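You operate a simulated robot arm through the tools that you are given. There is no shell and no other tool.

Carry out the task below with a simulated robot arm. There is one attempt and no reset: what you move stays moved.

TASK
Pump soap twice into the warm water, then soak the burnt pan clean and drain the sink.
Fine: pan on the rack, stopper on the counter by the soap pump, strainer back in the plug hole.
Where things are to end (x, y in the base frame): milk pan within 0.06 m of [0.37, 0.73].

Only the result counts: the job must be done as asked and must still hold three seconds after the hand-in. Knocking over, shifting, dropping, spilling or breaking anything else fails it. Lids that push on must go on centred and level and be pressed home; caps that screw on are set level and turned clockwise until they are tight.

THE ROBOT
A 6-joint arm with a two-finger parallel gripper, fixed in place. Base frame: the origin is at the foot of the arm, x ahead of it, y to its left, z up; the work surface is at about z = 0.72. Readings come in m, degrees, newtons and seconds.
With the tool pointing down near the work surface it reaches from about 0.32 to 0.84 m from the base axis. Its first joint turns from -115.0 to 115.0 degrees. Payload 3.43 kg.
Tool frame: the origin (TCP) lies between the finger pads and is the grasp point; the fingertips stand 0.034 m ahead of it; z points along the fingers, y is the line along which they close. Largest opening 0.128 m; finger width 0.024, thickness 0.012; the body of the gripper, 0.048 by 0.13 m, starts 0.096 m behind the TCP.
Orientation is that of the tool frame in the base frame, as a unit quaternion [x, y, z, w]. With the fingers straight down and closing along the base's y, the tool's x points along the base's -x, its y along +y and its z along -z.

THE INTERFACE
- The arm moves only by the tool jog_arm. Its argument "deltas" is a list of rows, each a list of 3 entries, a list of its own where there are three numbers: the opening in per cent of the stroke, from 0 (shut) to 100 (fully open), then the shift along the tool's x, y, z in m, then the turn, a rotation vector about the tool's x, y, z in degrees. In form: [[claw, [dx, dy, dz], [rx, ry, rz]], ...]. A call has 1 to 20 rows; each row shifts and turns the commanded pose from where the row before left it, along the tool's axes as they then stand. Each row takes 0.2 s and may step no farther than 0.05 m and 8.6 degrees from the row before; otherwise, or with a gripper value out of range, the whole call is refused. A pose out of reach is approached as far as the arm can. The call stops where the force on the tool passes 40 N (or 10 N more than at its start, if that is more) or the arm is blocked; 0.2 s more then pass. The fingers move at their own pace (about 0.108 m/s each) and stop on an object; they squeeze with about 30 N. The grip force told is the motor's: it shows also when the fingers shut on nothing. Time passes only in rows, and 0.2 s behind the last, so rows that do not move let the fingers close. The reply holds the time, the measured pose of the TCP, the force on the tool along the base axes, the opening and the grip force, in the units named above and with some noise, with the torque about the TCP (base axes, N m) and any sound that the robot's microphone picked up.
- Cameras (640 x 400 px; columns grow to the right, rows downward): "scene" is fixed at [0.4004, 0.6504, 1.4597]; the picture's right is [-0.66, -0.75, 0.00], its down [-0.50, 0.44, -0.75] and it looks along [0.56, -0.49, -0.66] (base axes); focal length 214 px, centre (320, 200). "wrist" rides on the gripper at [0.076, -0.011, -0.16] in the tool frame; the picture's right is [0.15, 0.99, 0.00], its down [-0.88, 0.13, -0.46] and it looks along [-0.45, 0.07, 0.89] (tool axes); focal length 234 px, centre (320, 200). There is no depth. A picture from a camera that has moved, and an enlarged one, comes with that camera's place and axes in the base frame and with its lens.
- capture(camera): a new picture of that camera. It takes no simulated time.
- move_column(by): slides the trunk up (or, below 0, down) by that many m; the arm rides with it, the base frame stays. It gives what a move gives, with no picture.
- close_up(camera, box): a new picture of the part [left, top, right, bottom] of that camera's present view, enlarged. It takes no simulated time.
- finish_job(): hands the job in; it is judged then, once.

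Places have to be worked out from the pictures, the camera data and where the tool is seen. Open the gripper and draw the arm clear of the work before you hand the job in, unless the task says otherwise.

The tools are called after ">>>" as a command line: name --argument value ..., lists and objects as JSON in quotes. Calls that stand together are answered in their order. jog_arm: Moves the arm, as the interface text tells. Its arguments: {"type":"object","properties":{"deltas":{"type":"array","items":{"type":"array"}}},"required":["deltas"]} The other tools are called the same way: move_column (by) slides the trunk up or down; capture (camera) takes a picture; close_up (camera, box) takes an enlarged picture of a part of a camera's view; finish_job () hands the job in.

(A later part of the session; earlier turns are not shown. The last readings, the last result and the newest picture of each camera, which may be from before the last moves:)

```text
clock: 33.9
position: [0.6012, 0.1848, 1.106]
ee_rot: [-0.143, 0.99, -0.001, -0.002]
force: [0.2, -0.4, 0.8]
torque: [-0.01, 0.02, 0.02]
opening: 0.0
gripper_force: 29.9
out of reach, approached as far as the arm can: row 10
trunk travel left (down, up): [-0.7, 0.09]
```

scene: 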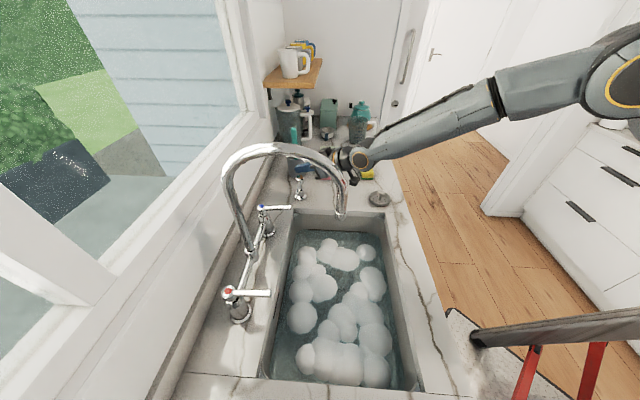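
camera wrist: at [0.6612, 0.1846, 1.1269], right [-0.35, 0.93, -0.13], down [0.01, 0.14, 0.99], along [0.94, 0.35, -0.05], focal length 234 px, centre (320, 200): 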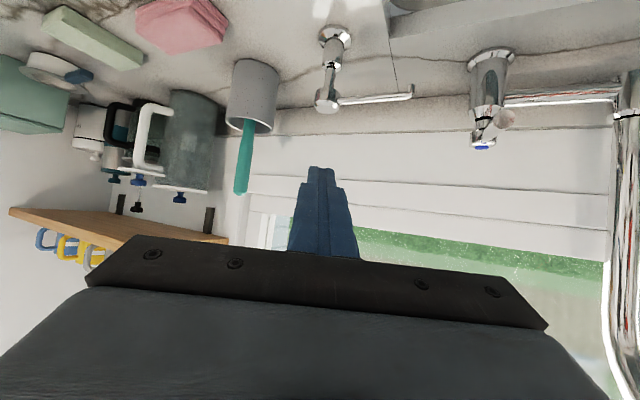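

Now I swing over toward the board, rising to z≈1.22.

>>> jog_arm --deltas '[[0, [0.0286, 0.0339, -0.0065], [0, 0, 0]], [0, [0.0286, 0.0339, -0.0065], [0, 0, 0]], [0, [0.0286, 0.0339, -0.0065], [0, 0, 0]], [0, [0.0286, 0.0339, -0.0065], [0, 0, 0]], [0, [0.0286, 0.0339, -0.0065], [0, 0, 0]], [0, [0.0286, 0.0339, -0.0065], [0, 0, 0]], [0, [0.0286, 0.0339, -0.0065], [0, 0, 0]], [0, [0.0286, 0.0339, -0.0065], [0, 0, 0]], [0, [0.0286, 0.0339, -0.0065], [0, 0, 0]], [0, [0.0286, 0.0339, -0.0065], [0, 0, 0]], [0, [0.0286, 0.0339, -0.0065], [0, 0, 0]], [0, [0.0286, 0.0339, -0.0065], [0, 0, 0]], [0, [0.0286, 0.0339, -0.0065], [0, 0, 0]], [0, [0.0286, 0.0339, -0.0065], [0, 0, 0]], [0, [0.0286, 0.0339, -0.0065], [0, 0, 0]], [0, [0.0286, 0.0339, -0.0065], [0, 0, 0]], [0, [0.0286, 0.0339, -0.0065], [0, 0, 0]]]'

>>> jog_arm --deltas '[[0, [0, 0, 0], [0, 0, -8.5]], [0, [0, 0, 0], [0, 0, -8.5]], [0, [0, 0, 0], [0, 0, -8.5]], [0, [0, 0, 0], [0, 0, -8.5]], [0, [0, 0, 0], [0, 0, -8.5]], [0, [0, 0, 0], [0, 0, -8.5]], [0, [0, 0, 0], [0, 0, -8.5]], [0, [0, 0, 0], [0, 0, -8.5]], [0, [0, 0, 0], [0, 0, -8.5]], [0, [0, 0, 0], [0, 0, -3]], [0, [0, 0, 0], [0, -7.5, 0]], [0, [0, 0, 0], [0, -7.5, 0]], [0, [0, 0, 0], [0, -7.5, 0]], [0, [0, 0, 0], [0, -7.5, 0]]]'

>>> capture --camera "wrist"

```text
clock: 37.5
position: [-0.0118, 0.6015, 1.2353]
ee_rot: [-0.13, 0.991, 0.014, -0.001]
force: [0.5, 0.2, 0.2]
torque: [-0.07, 0.0, 0.0]
opening: 0.0
gripper_force: 30.2
trunk travel left (down, up): [-0.7, 0.09]
```

```text
clock: 40.5
position: [-0.0275, 0.5997, 1.2162]
ee_rot: [0.718, -0.646, -0.194, -0.173]
force: [0.6, 0.3, -0.6]
torque: [-0.05, 0.02, -0.02]
opening: 0.0
gripper_force: 29.9
trunk travel left (down, up): [-0.7, 0.09]
```

```text
taken
camera wrist: at [-0.0011, 0.4565, 1.3176], right [-0.97, -0.23, -0.07], down [-0.18, 0.52, 0.84], along [-0.16, 0.82, -0.54], focal length 234 px, centre (320, 200)
```

wrist: 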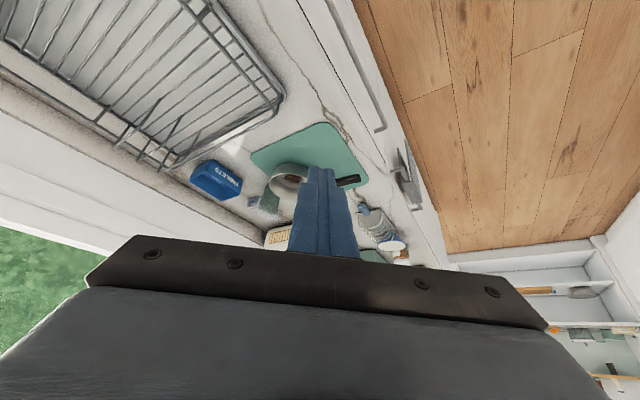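

The closed fingers hide part of the pan, so I open them and zoom in.

>>> jog_arm --deltas '[[100, [0, 0, 0], [0, 0, 0]], [100, [0, 0, 0], [0, 0, 0]], [100, [0, 0, 0], [0, 0, 0]]]'

>>> close_up --camera "wrist" --box '[180, 100, 440, 270]'

```text
clock: 41.3
position: [-0.0274, 0.6002, 1.218]
ee_rot: [0.718, -0.646, -0.193, -0.173]
force: [0.8, -0.3, -0.1]
torque: [0.01, 0.04, 0.02]
opening: 0.128
gripper_force: 0.0
trunk travel left (down, up): [-0.7, 0.09]
```

```text
2.35 times, centred on (310, 185) of wrist
camera zoom: at [-0.0009, 0.4564, 1.3178], right [-0.97, -0.23, -0.07], down [-0.18, 0.52, 0.83], along [-0.15, 0.82, -0.55], focal length 551 px, centre (344, 235)
```

zoom: 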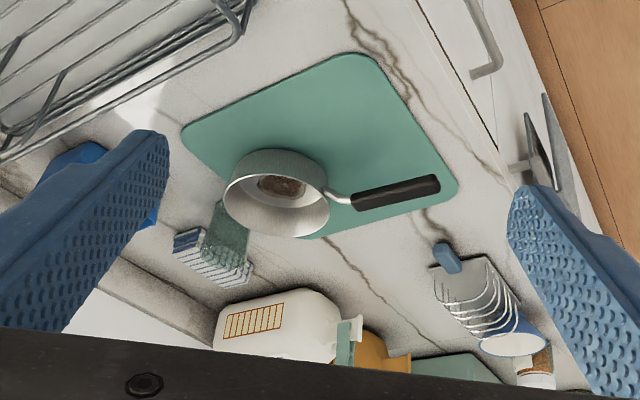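

Clear view of the burnt pan and its dark handle. I zoom in more to measure the rim, base and handle heights.

>>> close_up --camera "wrist" --box '[255, 145, 375, 220]'

```text
5.33 times, centred on (315, 182) of wrist
camera zoom: at [-0.0009, 0.4564, 1.3178], right [-0.97, -0.23, -0.07], down [-0.18, 0.52, 0.83], along [-0.15, 0.82, -0.55], focal length 1249 px, centre (347, 293)
```

zoom: 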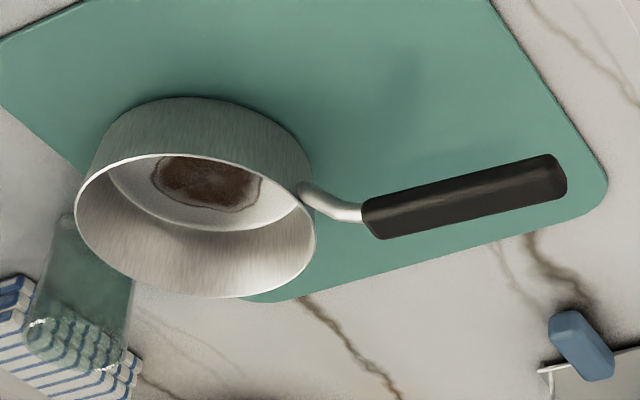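

From two views the handle tip is at about (-0.165, 0.858, 0.97), the grip's inner end at (-0.094, 0.914, 0.97), and the pan centre near (-0.015, 0.97). I re-orient the hand so the fingers straddle the handle with a 25° outward tilt.

>>> jog_arm --deltas '[[60, [0, 0, 0], [0, 7.5, 0]], [60, [0, 0, 0], [0, 7.5, 0]], [60, [0, 0, 0], [0, 7.5, 0]], [60, [0, 0, 0], [0, 7.5, 0]], [60, [0, 0, 0], [0, 0, 8.29]], [60, [0, 0, 0], [0, 0, 8.29]], [60, [0, 0, 0], [0, 0, 8.29]], [60, [0, 0, 0], [0, 0, 8.29]], [60, [0, 0, 0], [0, 0, 8.29]], [60, [0, 0, 0], [0, 0, 8.29]], [60, [0, 0, 0], [0, 0, 8.29]], [60, [0, 0, 0], [-8.33, 0, 0]], [60, [0, 0, 0], [-8.33, 0, 0]], [60, [0, 0, 0], [-8.33, 0, 0]]]'

>>> capture --camera "wrist"

```text
clock: 44.3
position: [-0.0284, 0.6009, 1.217]
ee_rot: [-0.317, 0.923, 0.205, -0.072]
force: [-0.5, 0.8, -0.9]
torque: [-0.02, -0.04, 0.02]
opening: 0.0769
gripper_force: 0.1
trunk travel left (down, up): [-0.7, 0.09]
```

```text
taken
camera wrist: at [-0.0393, 0.4927, 1.3569], right [-0.67, 0.62, 0.42], down [0.74, 0.48, 0.47], along [0.09, 0.62, -0.78], focal length 234 px, centre (320, 200)
```

wrist: 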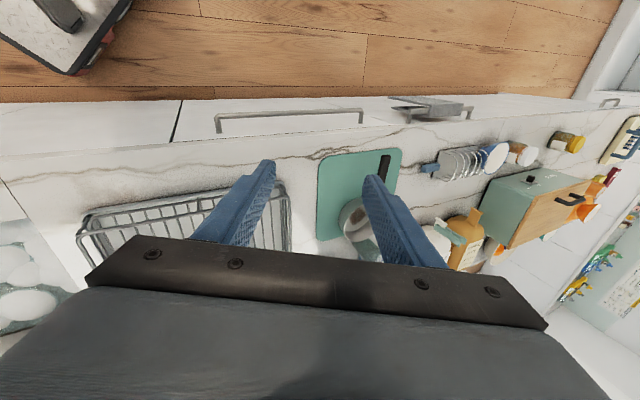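

The handle now lines up with the fingers' gap direction. I zoom in for a third measurement of it.

>>> close_up --camera "wrist" --box '[300, 130, 460, 260]'

```text
3.08 times, centred on (380, 195) of wrist
camera zoom: at [-0.0393, 0.4927, 1.3569], right [-0.67, 0.62, 0.42], down [0.74, 0.48, 0.47], along [0.09, 0.62, -0.78], focal length 720 px, centre (135, 215)
```

zoom: 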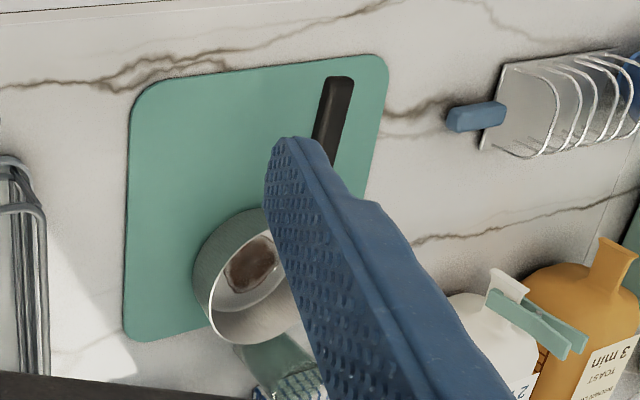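

Three views agree on the handle tip at (-0.163, 0.858, 0.97). I lower the trunk a bit for reach before approaching.

>>> move_column --by -0.1

```text
clock: 45.7
position: [-0.0279, 0.6007, 1.1185]
ee_rot: [-0.319, 0.923, 0.204, -0.071]
force: [0.2, 0.1, 0.0]
torque: [0.02, 0.0, 0.03]
opening: 0.0769
gripper_force: 0.0
trunk travel left (down, up): [-0.6, 0.19]
```

Now I move to a pre-grasp point 10 cm above the handle along the tool axis.

>>> jog_arm --deltas '[[50, [-0.0178, 0.033, 0.0256], [0, 0, 0]], [50, [-0.0178, 0.033, 0.0256], [0, 0, 0]], [50, [-0.0178, 0.033, 0.0256], [0, 0, 0]], [50, [-0.0178, 0.033, 0.0256], [0, 0, 0]], [50, [-0.0178, 0.033, 0.0256], [0, 0, 0]], [50, [-0.0178, 0.033, 0.0256], [0, 0, 0]]]'

>>> capture --camera "wrist"

```text
clock: 46.9
position: [-0.0349, 0.7951, 1.2547]
ee_rot: [-0.297, 0.903, 0.309, -0.037]
force: [-1.0, 0.0, -1.2]
torque: [-0.01, -0.01, -0.01]
opening: 0.064
gripper_force: 0.0
trunk travel left (down, up): [-0.6, 0.19]
stopped in row 6: the arm was blocked; the commanded pose is now the measured one
```

```text
taken
camera wrist: at [-0.0512, 0.6596, 1.3679], right [-0.63, 0.55, 0.56], down [0.77, 0.33, 0.55], along [0.12, 0.77, -0.63], focal length 234 px, centre (320, 200)
```

wrist: 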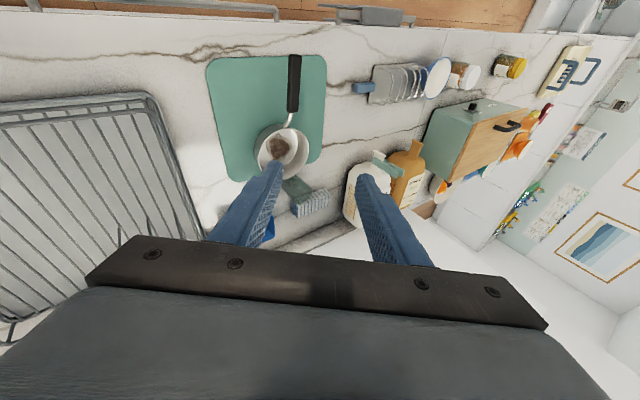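

The arm reports being blocked, at a pose far from that commanded. I check the scene before going on.

>>> capture --camera "scene"

```text
taken
```

scene: 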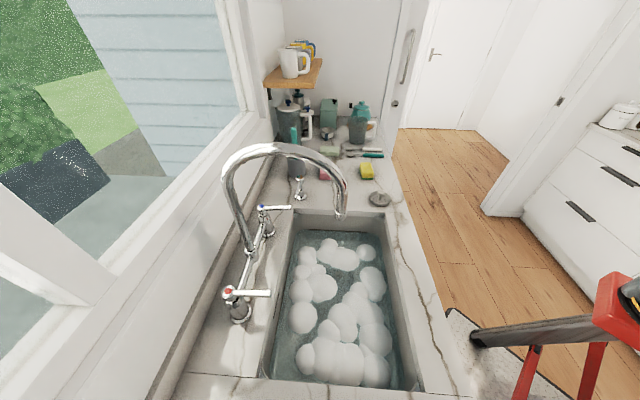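

Elbow photos suggest the shoulder sits near z≈1.0, so lowering the trunk hurt the reach. I back off toward the base and then raise the trunk instead.

>>> jog_arm --deltas '[[50, [0.0224, -0.0253, -0.0214], [0, 0, 0]], [50, [0.0224, -0.0253, -0.0214], [0, 0, 0]], [50, [0.0224, -0.0253, -0.0214], [0, 0, 0]], [50, [0.0224, -0.0253, -0.0214], [0, 0, 0]]]'

>>> move_column --by 0.1

>>> capture --camera "wrist"

```text
clock: 47.9
position: [-0.0397, 0.6365, 1.2465]
ee_rot: [-0.299, 0.904, 0.303, -0.039]
force: [0.4, -0.1, -0.1]
torque: [0.0, 0.05, 0.04]
opening: 0.0642
gripper_force: 0.0
trunk travel left (down, up): [-0.6, 0.19]
```

```text
clock: 49.2
position: [-0.0387, 0.6355, 1.3477]
ee_rot: [-0.299, 0.904, 0.303, -0.038]
force: [0.5, 1.3, -0.1]
torque: [0.03, 0.01, -0.03]
opening: 0.064
gripper_force: 0.1
trunk travel left (down, up): [-0.7, 0.09]
```

```text
taken
camera wrist: at [-0.0544, 0.5021, 1.4616], right [-0.63, 0.55, 0.55], down [0.77, 0.34, 0.54], along [0.11, 0.76, -0.64], focal length 234 px, centre (320, 200)
```

wrist: 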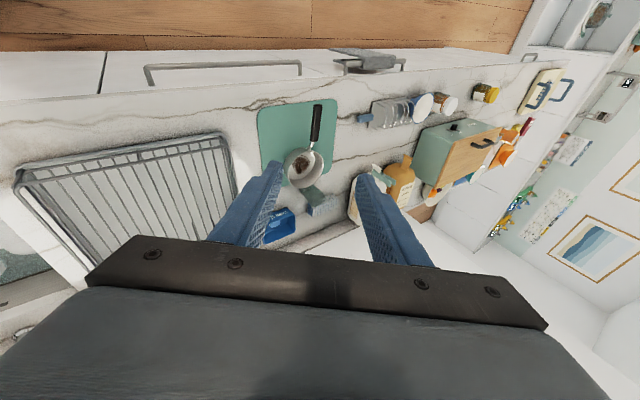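

The arm responds normally again. I correct the orientation (30° tilt) and approach in stages.

>>> jog_arm --deltas '[[50, [0, 0, 0], [2.4, 3.65, 0.3]], [50, [0, 0, 0], [2.4, 3.65, 0.3]], [50, [-0.0118, 0.0038, 0.0439], [0, 0, 0]], [50, [-0.0118, 0.0038, 0.0439], [0, 0, 0]], [50, [-0.0118, 0.0038, 0.0439], [0, 0, 0]], [50, [-0.0118, 0.0038, 0.0439], [0, 0, 0]]]'

>>> capture --camera "wrist"

```text
clock: 50.6
position: [-0.0415, 0.7476, 1.2023]
ee_rot: [-0.3, 0.918, 0.247, -0.08]
force: [-0.5, 0.8, 0.4]
torque: [0.0, -0.04, -0.04]
opening: 0.0639
gripper_force: 0.0
trunk travel left (down, up): [-0.7, 0.09]
```

```text
taken
camera wrist: at [-0.0486, 0.6302, 1.3347], right [-0.62, 0.6, 0.5], down [0.78, 0.43, 0.46], along [0.07, 0.67, -0.74], focal length 234 px, centre (320, 200)
```

wrist: 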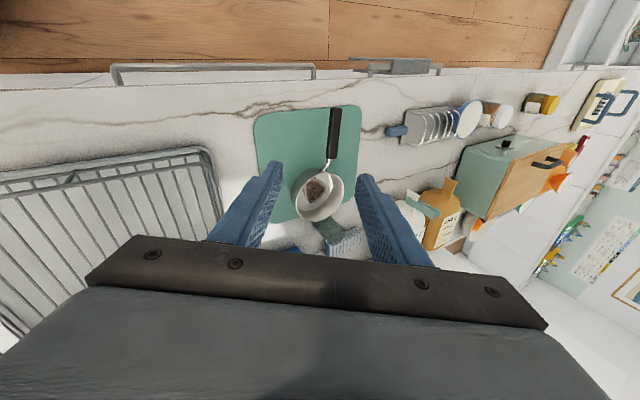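

x reads 2 cm short of what I commanded. I hold still for a moment to see whether it's lag or a joint limit.

>>> jog_arm --deltas '[[50, [0, 0, 0], [0, 0, 0]], [50, [0, 0, 0], [0, 0, 0]], [50, [0, 0, 0], [0, 0, 0]]]'

```text
clock: 51.4
position: [-0.0422, 0.7467, 1.203]
ee_rot: [-0.3, 0.918, 0.247, -0.082]
force: [0.2, 0.0, -0.7]
torque: [0.0, -0.03, 0.0]
opening: 0.0639
gripper_force: 0.0
trunk travel left (down, up): [-0.7, 0.09]
```

It's a hard limit with this hand yaw, so the handle grasp looks out of range. I switch to the neutral yaw with an outward tilt, to consider gripping the pan's wall on its near/right side instead.

>>> jog_arm --deltas '[[50, [0, 0, 0], [7.5, 0, 0]], [50, [0, 0, 0], [7.5, 0, 0]], [50, [0, 0, 0], [7.5, 0, 0]], [50, [0, 0, 0], [7.5, 0, 0]], [50, [0, 0, 0], [0, 0, -8.33]], [50, [0, 0, 0], [0, 0, -8.33]], [50, [0, 0, 0], [0, 0, -8.33]], [50, [0, 0, 0], [0, 0, -8.33]], [50, [0, 0, 0], [0, 0, -8.33]], [50, [0, 0, 0], [0, 0, -8.33]], [50, [0, 0, 0], [0, 0, 0]]]'

>>> jog_arm --deltas '[[100, [0, 0, 0], [0, -8.5, 0]], [100, [0, 0, 0], [0, -8.5, 0]], [100, [0, 0, 0], [0, -8.5, 0]], [100, [0, 0, 0], [0, -8.5, 0]], [100, [0, 0, 0], [0, 0, 0]]]'

>>> capture --camera "wrist"

```text
clock: 52.3
position: [-0.0187, 0.729, 1.3446]
ee_rot: [-0.296, 0.944, 0.147, 0.006]
force: [-0.7, 0.3, -0.2]
torque: [-0.01, -0.04, -0.01]
opening: 0.0638
gripper_force: 0.1
trunk travel left (down, up): [-0.7, 0.09]
stopped in row 4: the arm was blocked; the commanded pose is now the measured one
```

```text
clock: 53.5
position: [-0.0206, 0.728, 1.3435]
ee_rot: [-0.241, 0.9, 0.227, 0.282]
force: [0.7, -0.3, 0.2]
torque: [0.03, -0.03, -0.01]
opening: 0.1279
gripper_force: 0.1
trunk travel left (down, up): [-0.7, 0.09]
```

```text
taken
camera wrist: at [-0.1324, 0.609, 1.4122], right [-0.66, 0.73, 0.18], down [0.38, 0.12, 0.91], along [0.64, 0.68, -0.36], focal length 234 px, centre (320, 200)
```

wrist: 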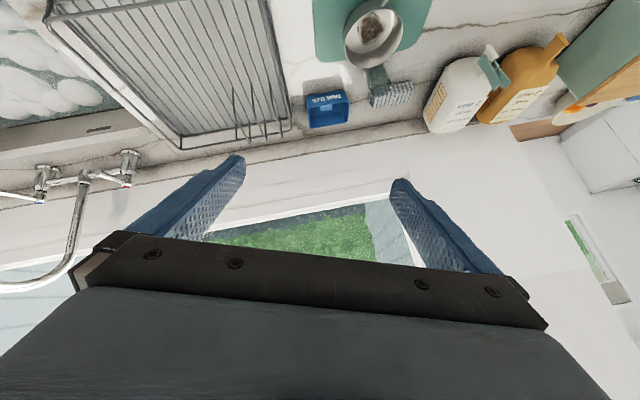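

The solver seems to hit a joint limit with that yaw. I pull in toward the base and rotate to the neutral yaw (facing +y) with a 35° tilt.

>>> jog_arm --deltas '[[100, [0.0308, -0.035, 0.0063], [0, 0, 0]], [100, [0.0308, -0.035, 0.0063], [0, 0, 0]], [100, [0.0308, -0.035, 0.0063], [0, 0, 0]], [100, [0, 0, 0], [-3.02, 1.72, -7.38]], [100, [0, 0, 0], [-3.02, 1.72, -7.38]], [100, [0, 0, 0], [-3.02, 1.72, -7.38]], [100, [0, 0, 0], [-3.02, 1.72, -7.38]], [100, [0, 0, 0], [-3.02, 1.72, -7.38]], [100, [0, 0, 0], [-3.02, 1.72, -7.38]], [100, [0, 0, 0], [-3.02, 1.72, -7.38]], [100, [0, 0, 0], [0, 0, 0]]]'

>>> capture --camera "wrist"

```text
clock: 55.9
position: [-0.0225, 0.628, 1.2372]
ee_rot: [0.677, -0.674, -0.209, -0.207]
force: [-0.5, 0.6, 0.0]
torque: [-0.03, 0.0, -0.02]
opening: 0.128
gripper_force: 0.0
trunk travel left (down, up): [-0.7, 0.09]
```

```text
taken
camera wrist: at [-0.0102, 0.4759, 1.3264], right [-0.99, -0.12, -0.08], down [-0.13, 0.47, 0.87], along [-0.07, 0.87, -0.48], focal length 234 px, centre (320, 200)
```

wrist: 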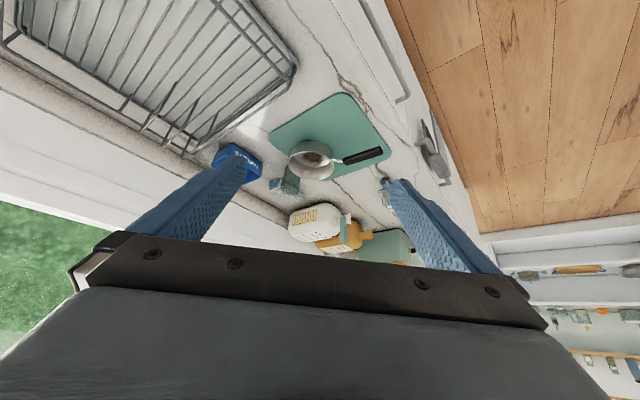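

Neutral orientation is exact now. I zoom in on the pan again to refine its rim position for a wall grasp.

>>> close_up --camera "wrist" --box '[260, 110, 400, 200]'

```text
4.44 times, centred on (330, 155) of wrist
camera zoom: at [-0.0102, 0.4759, 1.3264], right [-0.99, -0.12, -0.08], down [-0.13, 0.47, 0.87], along [-0.07, 0.87, -0.48], focal length 1041 px, centre (276, 400)
```

zoom: 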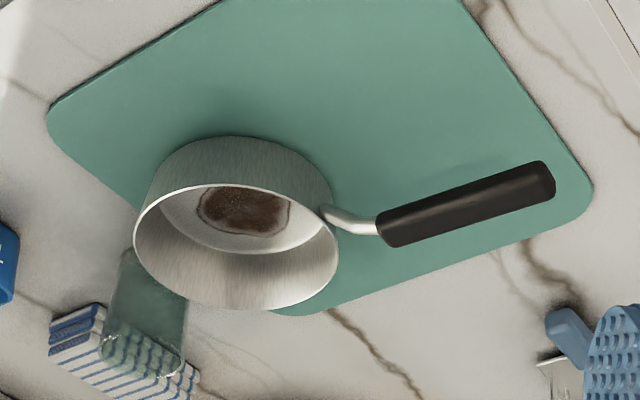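

Pan centre ≈ (-0.017, 0.974), rim z ≈ 0.952, and its +x wall at (0.0425, 0.975). I approach to 9 cm short of that wall along the tilted tool axis.

>>> jog_arm --deltas '[[50, [-0.0145, -0.008, 0.0416], [0, 0, 0]], [50, [-0.0145, -0.008, 0.0416], [0, 0, 0]], [50, [-0.0145, -0.008, 0.0416], [0, 0, 0]], [50, [-0.0145, -0.008, 0.0416], [0, 0, 0]], [50, [-0.0145, -0.008, 0.0416], [0, 0, 0]]]'

>>> capture --camera "wrist"

```text
clock: 57.3
position: [0.0047, 0.8074, 1.2136]
ee_rot: [0.667, -0.654, -0.255, -0.249]
force: [-0.4, 0.3, -0.4]
torque: [0.04, -0.03, 0.02]
opening: 0.0641
gripper_force: 0.1
trunk travel left (down, up): [-0.7, 0.09]
stopped in row 5: the arm was blocked; the commanded pose is now the measured one
```

```text
taken
camera wrist: at [0.0193, 0.6447, 1.2822], right [-0.99, -0.13, -0.1], down [-0.14, 0.35, 0.93], along [-0.08, 0.93, -0.36], focal length 234 px, centre (320, 200)
```

wrist: 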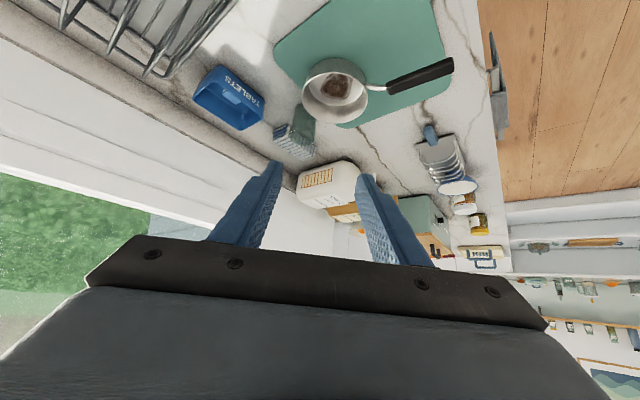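

Blocked again, even with neutral yaw and at az ≈ 90°, so something physical (or the arm's own mast) is interfering there. I back off and look back toward the base with the wrist camera.

>>> jog_arm --deltas '[[50, [0.03, -0.02, -0.03], [0, 0, 0]], [50, [0.03, -0.02, -0.03], [0, 0, 0]], [50, [0.03, -0.02, -0.03], [0, 0, 0]], [50, [0.03, -0.02, -0.03], [0, 0, 0]], [50, [0, 0, 0], [0, 8.5, 0]], [50, [0, 0, 0], [0, 8.5, 0]], [50, [0, 0, 0], [0, 8.5, 0]], [50, [0, 0, 0], [0, 8.5, 0]], [50, [0, 0, 0], [0, 8.5, 0]], [50, [0, 0, 0], [0, 8.5, 0]], [50, [0, 0, 0], [0, 8.5, 0]], [50, [0, 0, 0], [0, 8.5, 0]]]'

>>> capture --camera "wrist"

>>> capture --camera "scene"

```text
clock: 59.9
position: [0.0845, 0.6402, 1.2162]
ee_rot: [0.695, -0.68, 0.165, 0.163]
force: [0.1, 0.0, 1.2]
torque: [0.11, 0.02, -0.02]
opening: 0.064
gripper_force: 0.0
trunk travel left (down, up): [-0.7, 0.09]
```

```text
taken
camera wrist: at [0.0959, 0.6451, 1.3937], right [-0.99, -0.15, 0.07], down [-0.15, 0.99, 0.01], along [-0.07, 0.0, -1.0], focal length 234 px, centre (320, 200)
```

wrist: 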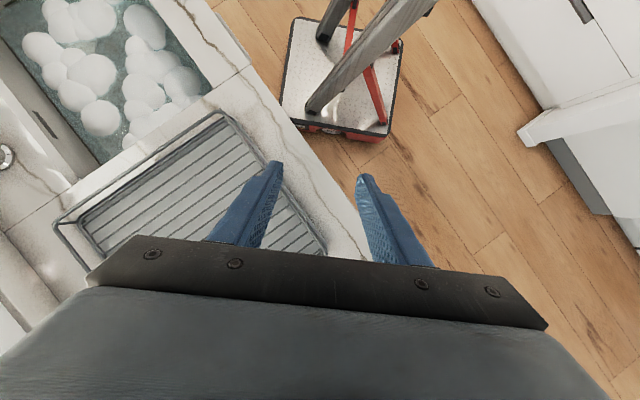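

```text
taken
```

scene: 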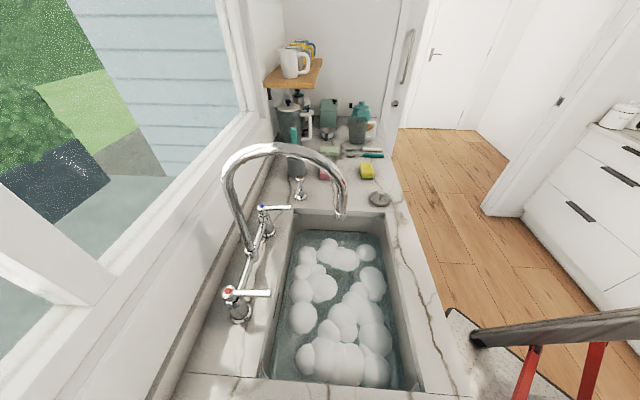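

The view down shows only the robot's own stand. I try a different approach direction: yaw 120° with a 48° tilt, so the wrist stays at a smaller bearing while the fingers point toward −x/+y.

>>> jog_arm --deltas '[[50, [0, 0, 0], [0, -6.73, 0]], [50, [0, 0, 0], [0, -6.73, 0]], [50, [0, 0, 0], [0, -6.73, 0]], [50, [0, 0, 0], [0, -6.73, 0]], [50, [0, 0, 0], [0, 0, -7.2]], [50, [0, 0, 0], [0, 0, -7.2]], [50, [0, 0, 0], [0, 0, -7.2]], [50, [0, 0, 0], [0, 0, -7.2]], [50, [0, 0, 0], [0, -8, 0]], [50, [0, 0, 0], [0, -8, 0]], [50, [0, 0, 0], [0, -8, 0]], [50, [0, 0, 0], [0, -8, 0]], [50, [0, 0, 0], [0, -8, 0]], [50, [0, 0, 0], [0, -8, 0]], [50, [0, 0, 0], [0, 0, 0]]]'

>>> capture --camera "wrist"

```text
clock: 63.1
position: [0.0861, 0.6396, 1.2169]
ee_rot: [0.791, -0.457, -0.353, -0.204]
force: [0.8, 0.4, -0.8]
torque: [0.0, -0.01, -0.01]
opening: 0.064
gripper_force: 0.0
trunk travel left (down, up): [-0.7, 0.09]
```

```text
taken
camera wrist: at [0.1812, 0.4991, 1.267], right [-0.81, -0.58, -0.11], down [-0.24, 0.15, 0.96], along [-0.54, 0.8, -0.26], focal length 234 px, centre (320, 200)
```

wrist: 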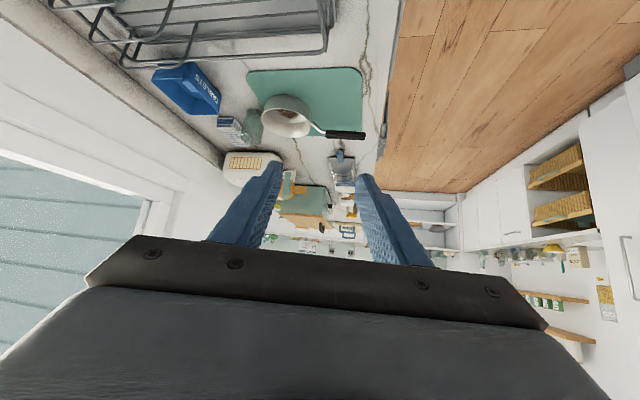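

Orientation is reached exactly. I advance half-way toward the pan's far-right wall and check tracking.

>>> jog_arm --deltas '[[50, [-0.0031, -0.017, 0.0396], [0, 0, 0]], [50, [-0.0031, -0.017, 0.0396], [0, 0, 0]], [50, [-0.0031, -0.017, 0.0396], [0, 0, 0]], [50, [-0.0031, -0.017, 0.0396], [0, 0, 0]]]'

```text
clock: 64.1
position: [0.0823, 0.7854, 1.121]
ee_rot: [0.79, -0.456, -0.353, -0.205]
force: [-0.2, -0.7, 0.7]
torque: [0.02, -0.04, -0.01]
opening: 0.0639
gripper_force: 0.0
trunk travel left (down, up): [-0.7, 0.09]
```

Tracking is accurate here (commanded ≈ (0.082, 0.783, 1.120)). I continue two rows at a time.

>>> jog_arm --deltas '[[50, [-0.0031, -0.017, 0.0396], [0, 0, 0]], [50, [-0.0031, -0.017, 0.0396], [0, 0, 0]]]'

>>> capture --camera "wrist"

```text
clock: 64.7
position: [0.0784, 0.8568, 1.0733]
ee_rot: [0.791, -0.455, -0.355, -0.204]
force: [0.4, -1.0, 0.6]
torque: [-0.01, -0.02, -0.02]
opening: 0.0639
gripper_force: 0.0
trunk travel left (down, up): [-0.7, 0.09]
```

```text
taken
camera wrist: at [0.1735, 0.7155, 1.1238], right [-0.81, -0.58, -0.11], down [-0.24, 0.15, 0.96], along [-0.54, 0.8, -0.26], focal length 234 px, centre (320, 200)
```

wrist: 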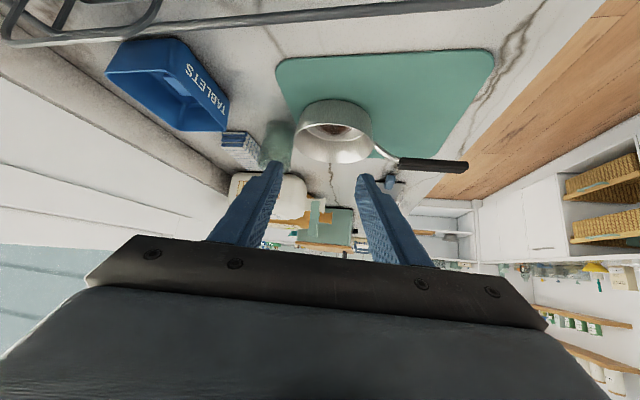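

Tracking stays good. The camera will pass near the rack's end wires, so I check their position and height.

>>> close_up --camera "wrist" --box '[0, 0, 520, 180]'

>>> close_up --camera "wrist" --box '[240, 70, 480, 220]'

```text
1.23 times, centred on (260, 90) of wrist
camera zoom: at [0.1735, 0.7155, 1.1238], right [-0.81, -0.58, -0.11], down [-0.24, 0.15, 0.96], along [-0.54, 0.8, -0.26], focal length 288 px, centre (394, 335)
```

zoom: 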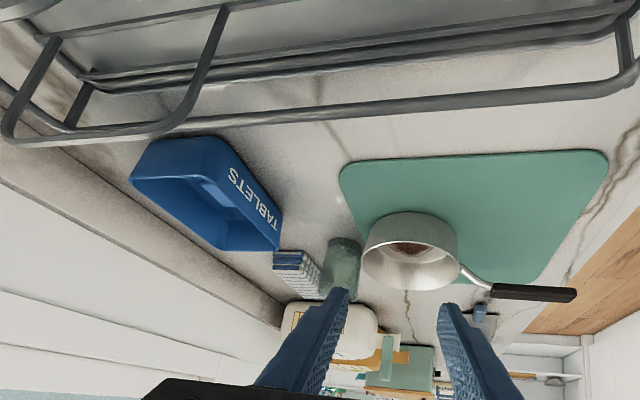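

```text
2.67 times, centred on (360, 145) of wrist
camera zoom: at [0.1735, 0.7155, 1.1238], right [-0.81, -0.58, -0.11], down [-0.24, 0.15, 0.96], along [-0.54, 0.8, -0.26], focal length 624 px, centre (213, 347)
```

zoom: 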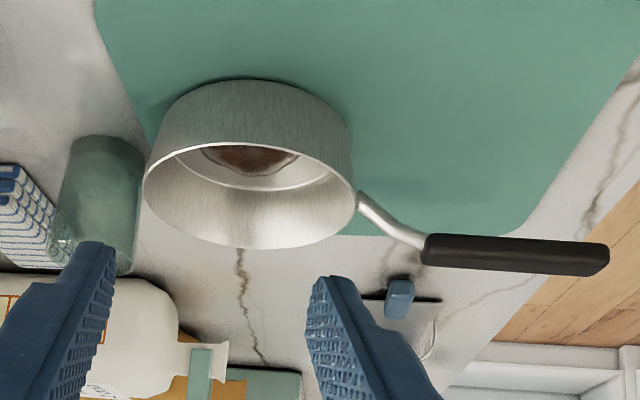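

The rack's top rail is at z≈0.957, so the camera clears it. The rim centre re-triangulates to (-0.016, 0.974, 0.947). I move to just above the wall with a small 3 cm opening, to stay clear of the glass behind.

>>> jog_arm --deltas '[[27, [0.0008, -0.0117, 0.0406], [0, 0, 0]], [27, [0.0008, -0.0117, 0.0406], [0, 0, 0]], [27, [0.0008, -0.0117, 0.0406], [0, 0, 0]]]'

>>> capture --camera "wrist"

>>> close_up --camera "wrist" --box '[200, 60, 440, 240]'

```text
clock: 65.5
position: [0.0654, 0.9508, 0.9892]
ee_rot: [0.791, -0.456, -0.353, -0.204]
force: [-1.0, 0.1, 1.2]
torque: [-0.02, -0.06, 0.0]
opening: 0.0344
gripper_force: 0.0
trunk travel left (down, up): [-0.7, 0.09]
```

```text
taken
camera wrist: at [0.1603, 0.809, 1.0399], right [-0.81, -0.58, -0.11], down [-0.24, 0.15, 0.96], along [-0.54, 0.8, -0.26], focal length 234 px, centre (320, 200)
```

wrist: 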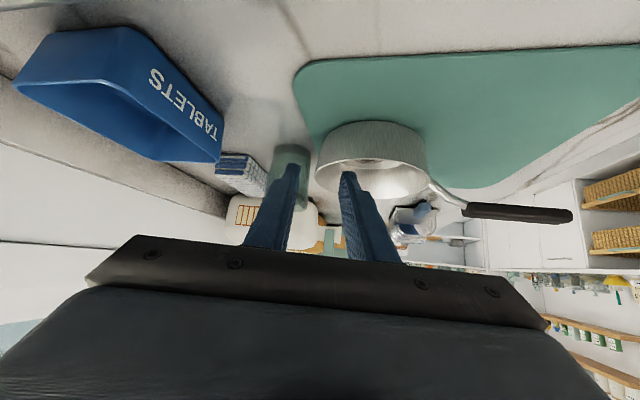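

```text
2.22 times, centred on (320, 150) of wrist
camera zoom: at [0.1603, 0.809, 1.0399], right [-0.81, -0.58, -0.11], down [-0.24, 0.15, 0.96], along [-0.54, 0.8, -0.26], focal length 520 px, centre (320, 311)
```

zoom: 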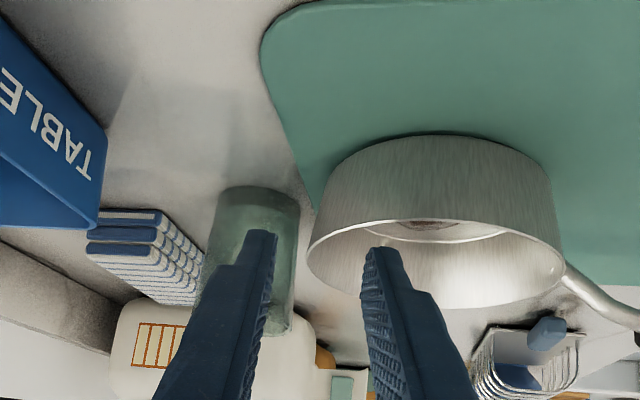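

The wall's edge lies midway between the fingers, with the glass about 1 cm beyond. I advance 5.2 cm along the tool axis.

>>> jog_arm --deltas '[[27, [0, 0, 0.02], [0, 0, 0]], [27, [0, 0, 0.02], [0, 0, 0]], [27, [0, 0, 0.012], [0, 0, 0]]]'

>>> close_up --camera "wrist" --box '[200, 60, 440, 240]'

```text
clock: 66.3
position: [0.046, 0.9837, 0.9533]
ee_rot: [0.791, -0.456, -0.353, -0.204]
force: [-4.1, 0.0, 10.7]
torque: [-0.24, 0.19, -0.03]
opening: 0.036
gripper_force: 1.4
trunk travel left (down, up): [-0.7, 0.09]
```

```text
2.22 times, centred on (320, 150) of wrist
camera zoom: at [0.1403, 0.8428, 1.0041], right [-0.81, -0.58, -0.11], down [-0.24, 0.15, 0.96], along [-0.54, 0.8, -0.26], focal length 520 px, centre (320, 311)
```

zoom: 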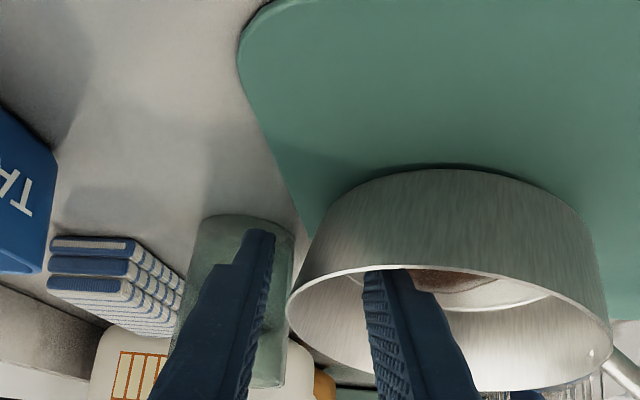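

Contact force: the inner finger's underside is resting on the near rim because the tilt is too shallow. I back out, steepen the hand to 38° tilt, and turn to yaw 110°.

>>> jog_arm --deltas '[[27, [0, 0, -0.03], [0, 0, 0]], [27, [0, 0, -0.04], [0, 0, 0]], [27, [0, 0, 0], [0, 5.15, 0]], [27, [0, 0, 0], [0, 5.15, 0]], [27, [0, 0, 0], [3.08, 0, 3.94]], [27, [0, 0, 0], [3.08, 0, 3.94]], [27, [0, 0, 0], [0, 0, 0]]]'

>>> close_up --camera "wrist" --box '[200, 40, 440, 220]'

```text
clock: 67.9
position: [0.073, 0.9386, 1.0016]
ee_rot: [0.775, -0.542, -0.266, -0.186]
force: [-0.1, -0.3, -0.6]
torque: [-0.01, 0.01, -0.02]
opening: 0.0347
gripper_force: 0.0
trunk travel left (down, up): [-0.7, 0.09]
```

```text
2.22 times, centred on (320, 130) of wrist
camera zoom: at [0.1371, 0.7945, 1.0808], right [-0.89, -0.45, -0.09], down [-0.27, 0.35, 0.9], along [-0.37, 0.83, -0.43], focal length 520 px, centre (320, 356)
```

zoom: 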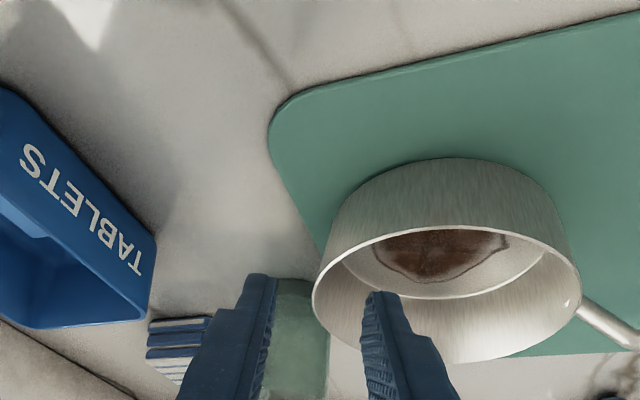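

The pan has been nudged ~1.5 cm toward me, its centre now ≈ (-0.001, 0.968). I re-aim: forward a little at height first, then down over the wall.

>>> jog_arm --deltas '[[27, [-0.0118, -0.0013, 0.0092], [0, 0, 0]], [27, [0.0017, 0, 0.0171], [0, 0, 0]], [27, [0.0017, 0, 0.0171], [0, 0, 0]]]'

>>> close_up --camera "wrist" --box '[200, 40, 440, 220]'

```text
clock: 68.7
position: [0.0622, 0.9697, 0.9719]
ee_rot: [0.775, -0.542, -0.266, -0.187]
force: [0.2, -0.2, 0.2]
torque: [0.0, 0.01, 0.03]
opening: 0.0346
gripper_force: 0.1
trunk travel left (down, up): [-0.7, 0.09]
```

```text
2.22 times, centred on (320, 130) of wrist
camera zoom: at [0.1268, 0.8264, 1.0516], right [-0.89, -0.45, -0.09], down [-0.27, 0.34, 0.9], along [-0.37, 0.83, -0.43], focal length 520 px, centre (320, 356)
```

zoom: 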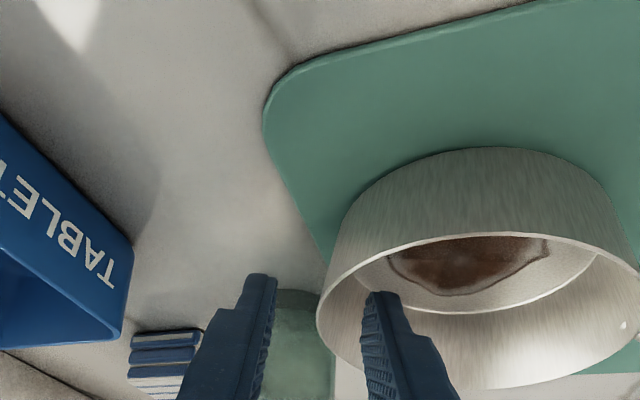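

No contact, and the wall sits midway between the fingers. One last bit of descent.

>>> jog_arm --deltas '[[27, [0.0017, 0, 0.0171], [0, 0, 0]]]'

>>> close_up --camera "wrist" --box '[200, 40, 440, 220]'

```text
clock: 69.1
position: [0.0597, 0.9787, 0.9567]
ee_rot: [0.775, -0.543, -0.266, -0.186]
force: [-0.3, 0.0, 1.3]
torque: [-0.02, -0.01, 0.0]
opening: 0.0348
gripper_force: 0.1
trunk travel left (down, up): [-0.7, 0.09]
```

```text
2.22 times, centred on (320, 130) of wrist
camera zoom: at [0.1244, 0.8348, 1.0378], right [-0.89, -0.45, -0.09], down [-0.27, 0.34, 0.9], along [-0.37, 0.83, -0.43], focal length 520 px, centre (320, 356)
```

zoom: 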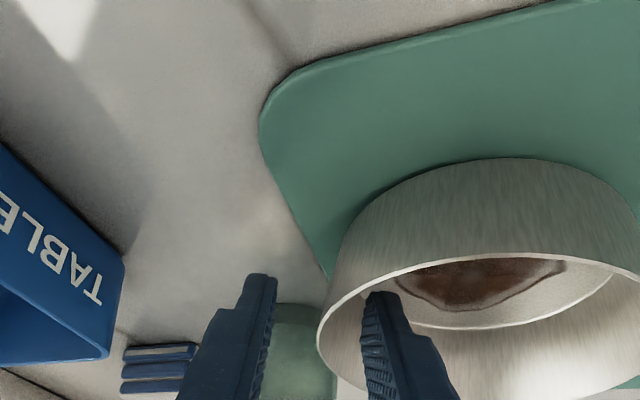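

In position without contact. I close the fingers on the wall.

>>> jog_arm --deltas '[[10, [0, 0, 0], [0, 0, 0]], [0, [0, 0, 0], [0, 0, 0]], [0, [0, 0, 0], [0, 0, 0]]]'

>>> close_up --camera "wrist" --box '[200, 40, 440, 220]'

```text
clock: 69.9
position: [0.0588, 0.9793, 0.9575]
ee_rot: [0.774, -0.543, -0.266, -0.188]
force: [-2.6, 0.4, 0.6]
torque: [-0.05, 0.2, -0.24]
opening: 0.0096
gripper_force: 29.9
trunk travel left (down, up): [-0.7, 0.09]
```

```text
2.22 times, centred on (320, 130) of wrist
camera zoom: at [0.1239, 0.835, 1.0374], right [-0.89, -0.45, -0.09], down [-0.27, 0.35, 0.9], along [-0.37, 0.83, -0.43], focal length 520 px, centre (320, 356)
```

zoom: 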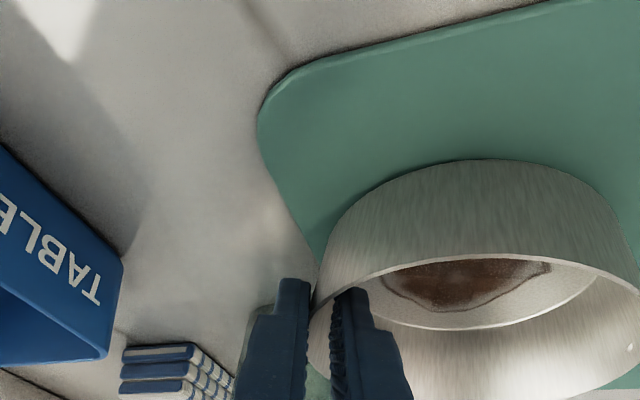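

The wall is gripped (9.6 mm between pads, 30 N). I lift straight up a few cm and check it holds.

>>> jog_arm --deltas '[[0, [-0.0062, 0, -0.0079], [0, 0, 0]], [0, [-0.0123, 0, -0.0158], [0, 0, 0]], [0, [-0.0123, 0, -0.0158], [0, 0, 0]], [0, [0, 0, 0], [0, 0, 0]]]'

>>> capture --camera "wrist"

```text
clock: 70.9
position: [0.0602, 0.9786, 1.0085]
ee_rot: [0.775, -0.543, -0.265, -0.187]
force: [-0.3, -0.1, 0.2]
torque: [0.04, 0.01, -0.01]
opening: 0.0001
gripper_force: 30.0
trunk travel left (down, up): [-0.7, 0.09]
```

```text
taken
camera wrist: at [0.1247, 0.8348, 1.0884], right [-0.89, -0.45, -0.09], down [-0.27, 0.35, 0.9], along [-0.37, 0.83, -0.43], focal length 234 px, centre (320, 200)
```

wrist: 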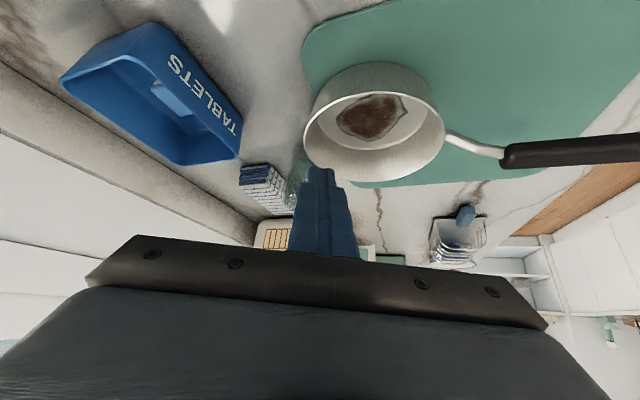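

It slipped off; the pan is still upright on the board. I zoom in to re-measure before gripping deeper and steeper.

>>> close_up --camera "wrist" --box '[270, 30, 480, 210]'

```text
2.22 times, centred on (375, 120) of wrist
camera zoom: at [0.1247, 0.8348, 1.0884], right [-0.89, -0.45, -0.09], down [-0.27, 0.35, 0.9], along [-0.37, 0.83, -0.43], focal length 520 px, centre (198, 378)
```

zoom: 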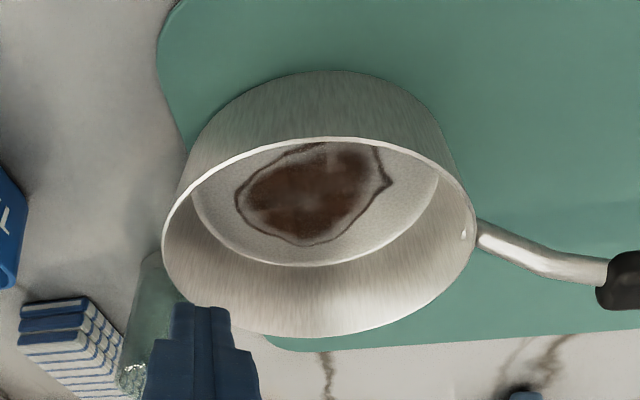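

The pan now sits at about (0.018, 0.973). I steepen to 30° tilt, open, and line up again over the same side of the wall.

>>> jog_arm --deltas '[[0, [-0.0062, 0, -0.0079], [0, 0, 0]], [27, [0, 0, 0], [0, 8, 0]], [27, [0.0277, -0.0191, -0.016], [0, 0, 0]], [27, [0, 0, 0.02], [0, 0, 0]]]'

>>> close_up --camera "wrist" --box '[200, 30, 460, 220]'

```text
clock: 71.9
position: [0.0845, 0.9083, 0.9954]
ee_rot: [0.792, -0.554, -0.211, -0.148]
force: [0.2, -0.4, 0.3]
torque: [-0.03, -0.01, 0.01]
opening: 0.0346
gripper_force: 0.1
out of reach, approached as far as the arm can: row 2
trunk travel left (down, up): [-0.7, 0.09]
```

```text
2.11 times, centred on (330, 125) of wrist
camera zoom: at [0.1449, 0.7751, 1.0974], right [-0.89, -0.46, -0.07], down [-0.31, 0.46, 0.83], along [-0.35, 0.76, -0.55], focal length 493 px, centre (299, 358)
```

zoom: 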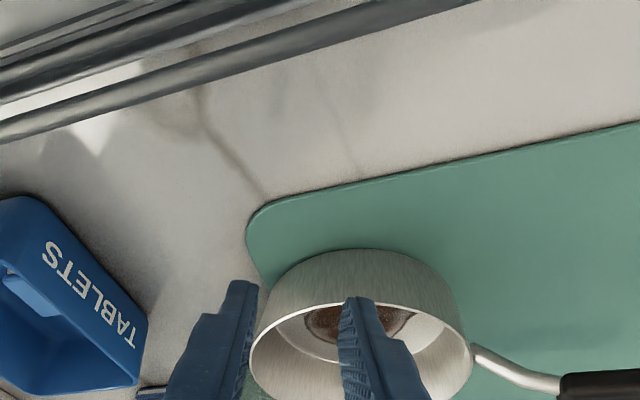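

The target tilt was slightly out of reach, so I use 34° instead, shift to line up with the wall, and descend part-way.

>>> jog_arm --deltas '[[27, [0, 0, 0], [0, -4, 0]], [27, [-0.0188, -0.0101, 0.0127], [0, 0, 0]], [27, [-0.0188, -0.0101, 0.0127], [0, 0, 0]], [27, [0, 0, 0.0185], [0, 0, 0]]]'

>>> close_up --camera "wrist" --box '[200, 30, 460, 220]'

```text
clock: 72.9
position: [0.0834, 0.9669, 0.9816]
ee_rot: [0.784, -0.549, -0.238, -0.168]
force: [-0.1, -0.5, -0.4]
torque: [-0.03, -0.07, 0.02]
opening: 0.0345
gripper_force: 0.1
trunk travel left (down, up): [-0.7, 0.09]
```

```text
2.11 times, centred on (330, 125) of wrist
camera zoom: at [0.1467, 0.8283, 1.0722], right [-0.89, -0.45, -0.08], down [-0.29, 0.4, 0.87], along [-0.36, 0.8, -0.49], focal length 493 px, centre (299, 358)
```

zoom: 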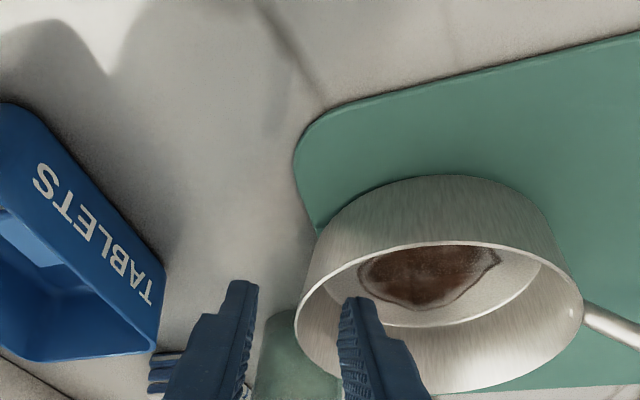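

Well aligned. I descend the remaining distance along the tool axis.

>>> jog_arm --deltas '[[27, [0, 0, 0.0193], [0, 0, 0]], [27, [0, 0, 0.0193], [0, 0, 0]], [27, [0, 0, 0], [0, 0, 0]]]'

>>> close_up --camera "wrist" --box '[200, 30, 460, 220]'

```text
clock: 73.7
position: [0.0761, 0.9666, 0.9493]
ee_rot: [0.784, -0.549, -0.238, -0.166]
force: [-3.9, 2.9, 2.7]
torque: [-0.03, 0.03, -0.1]
opening: 0.0361
gripper_force: 1.1
out of reach, approached as far as the arm can: row 1, 2
trunk travel left (down, up): [-0.7, 0.09]
```

```text
2.11 times, centred on (330, 125) of wrist
camera zoom: at [0.1394, 0.8279, 1.0392], right [-0.89, -0.45, -0.08], down [-0.29, 0.4, 0.87], along [-0.36, 0.79, -0.49], focal length 493 px, centre (299, 358)
```

zoom: 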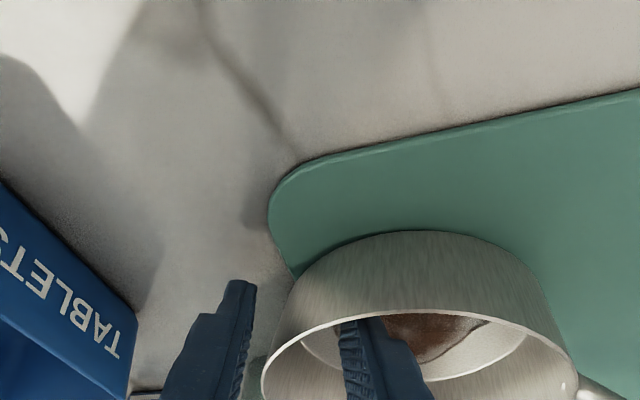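

At this tilt the arm is at its reach limit. Since the pan slides easily on the board, I'll close the fingers and use them inside the pan to drag it a few cm toward me: first lift out and go over the pan's near-inside wall.

>>> jog_arm --deltas '[[27, [-0.0252, 0, -0.0373], [0, 0, 0]], [0, [0.0136, 0.0295, -0.0092], [0, 0, 0]], [0, [0.0136, 0.0295, -0.0092], [0, 0, 0]], [0, [0, 0, 0], [0, 0, 0]]]'

>>> close_up --camera "wrist" --box '[200, 30, 460, 220]'

```text
clock: 74.7
position: [0.0342, 0.9157, 0.994]
ee_rot: [0.784, -0.548, -0.238, -0.167]
force: [1.4, -0.1, -0.2]
torque: [-0.01, -0.01, 0.0]
opening: 0.0001
gripper_force: 29.9
trunk travel left (down, up): [-0.7, 0.09]
```

```text
2.11 times, centred on (330, 125) of wrist
camera zoom: at [0.0971, 0.7763, 1.0843], right [-0.89, -0.45, -0.08], down [-0.29, 0.4, 0.87], along [-0.36, 0.8, -0.49], focal length 493 px, centre (299, 358)
```

zoom: 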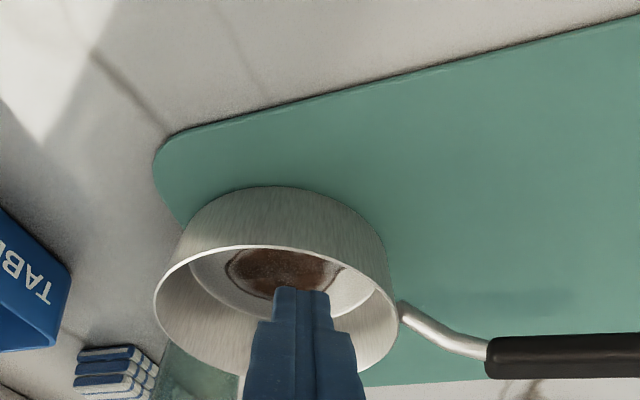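

Fingers are over the pan (centre ≈ (0.027, 0.966)). I dip the closed tips inside by the near wall and draw the pan gently ~4.5 cm toward me, staying on the board.

>>> jog_arm --deltas '[[0, [-0.0095, -0.0103, 0.0064], [0, 0, 0]], [0, [0.0095, 0, 0.0141], [0, 0, 0]], [0, [0.0095, 0, 0.0141], [0, 0, 0]], [0, [0.0083, 0, -0.0056], [0, 0, 0]], [0, [0.0083, 0, -0.0056], [0, 0, 0]], [0, [0.0083, 0, -0.0056], [0, 0, 0]], [0, [0.0083, 0, -0.0056], [0, 0, 0]], [0, [0.0083, 0, -0.0056], [0, 0, 0]]]'

>>> close_up --camera "wrist" --box '[200, 30, 460, 220]'

```text
clock: 76.5
position: [0.0549, 0.8815, 0.9585]
ee_rot: [0.784, -0.548, -0.238, -0.167]
force: [-1.3, 0.8, 3.4]
torque: [0.09, 0.08, 0.0]
opening: 0.0
gripper_force: 29.9
trunk travel left (down, up): [-0.7, 0.09]
```

```text
2.11 times, centred on (330, 125) of wrist
camera zoom: at [0.1182, 0.7436, 1.0493], right [-0.89, -0.45, -0.08], down [-0.29, 0.4, 0.87], along [-0.36, 0.79, -0.49], focal length 493 px, centre (299, 358)
```

zoom: 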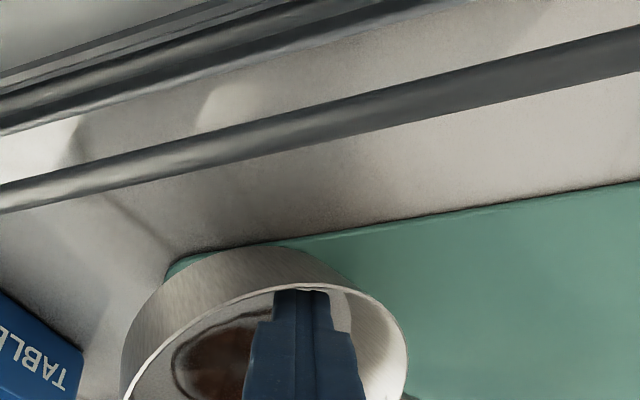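

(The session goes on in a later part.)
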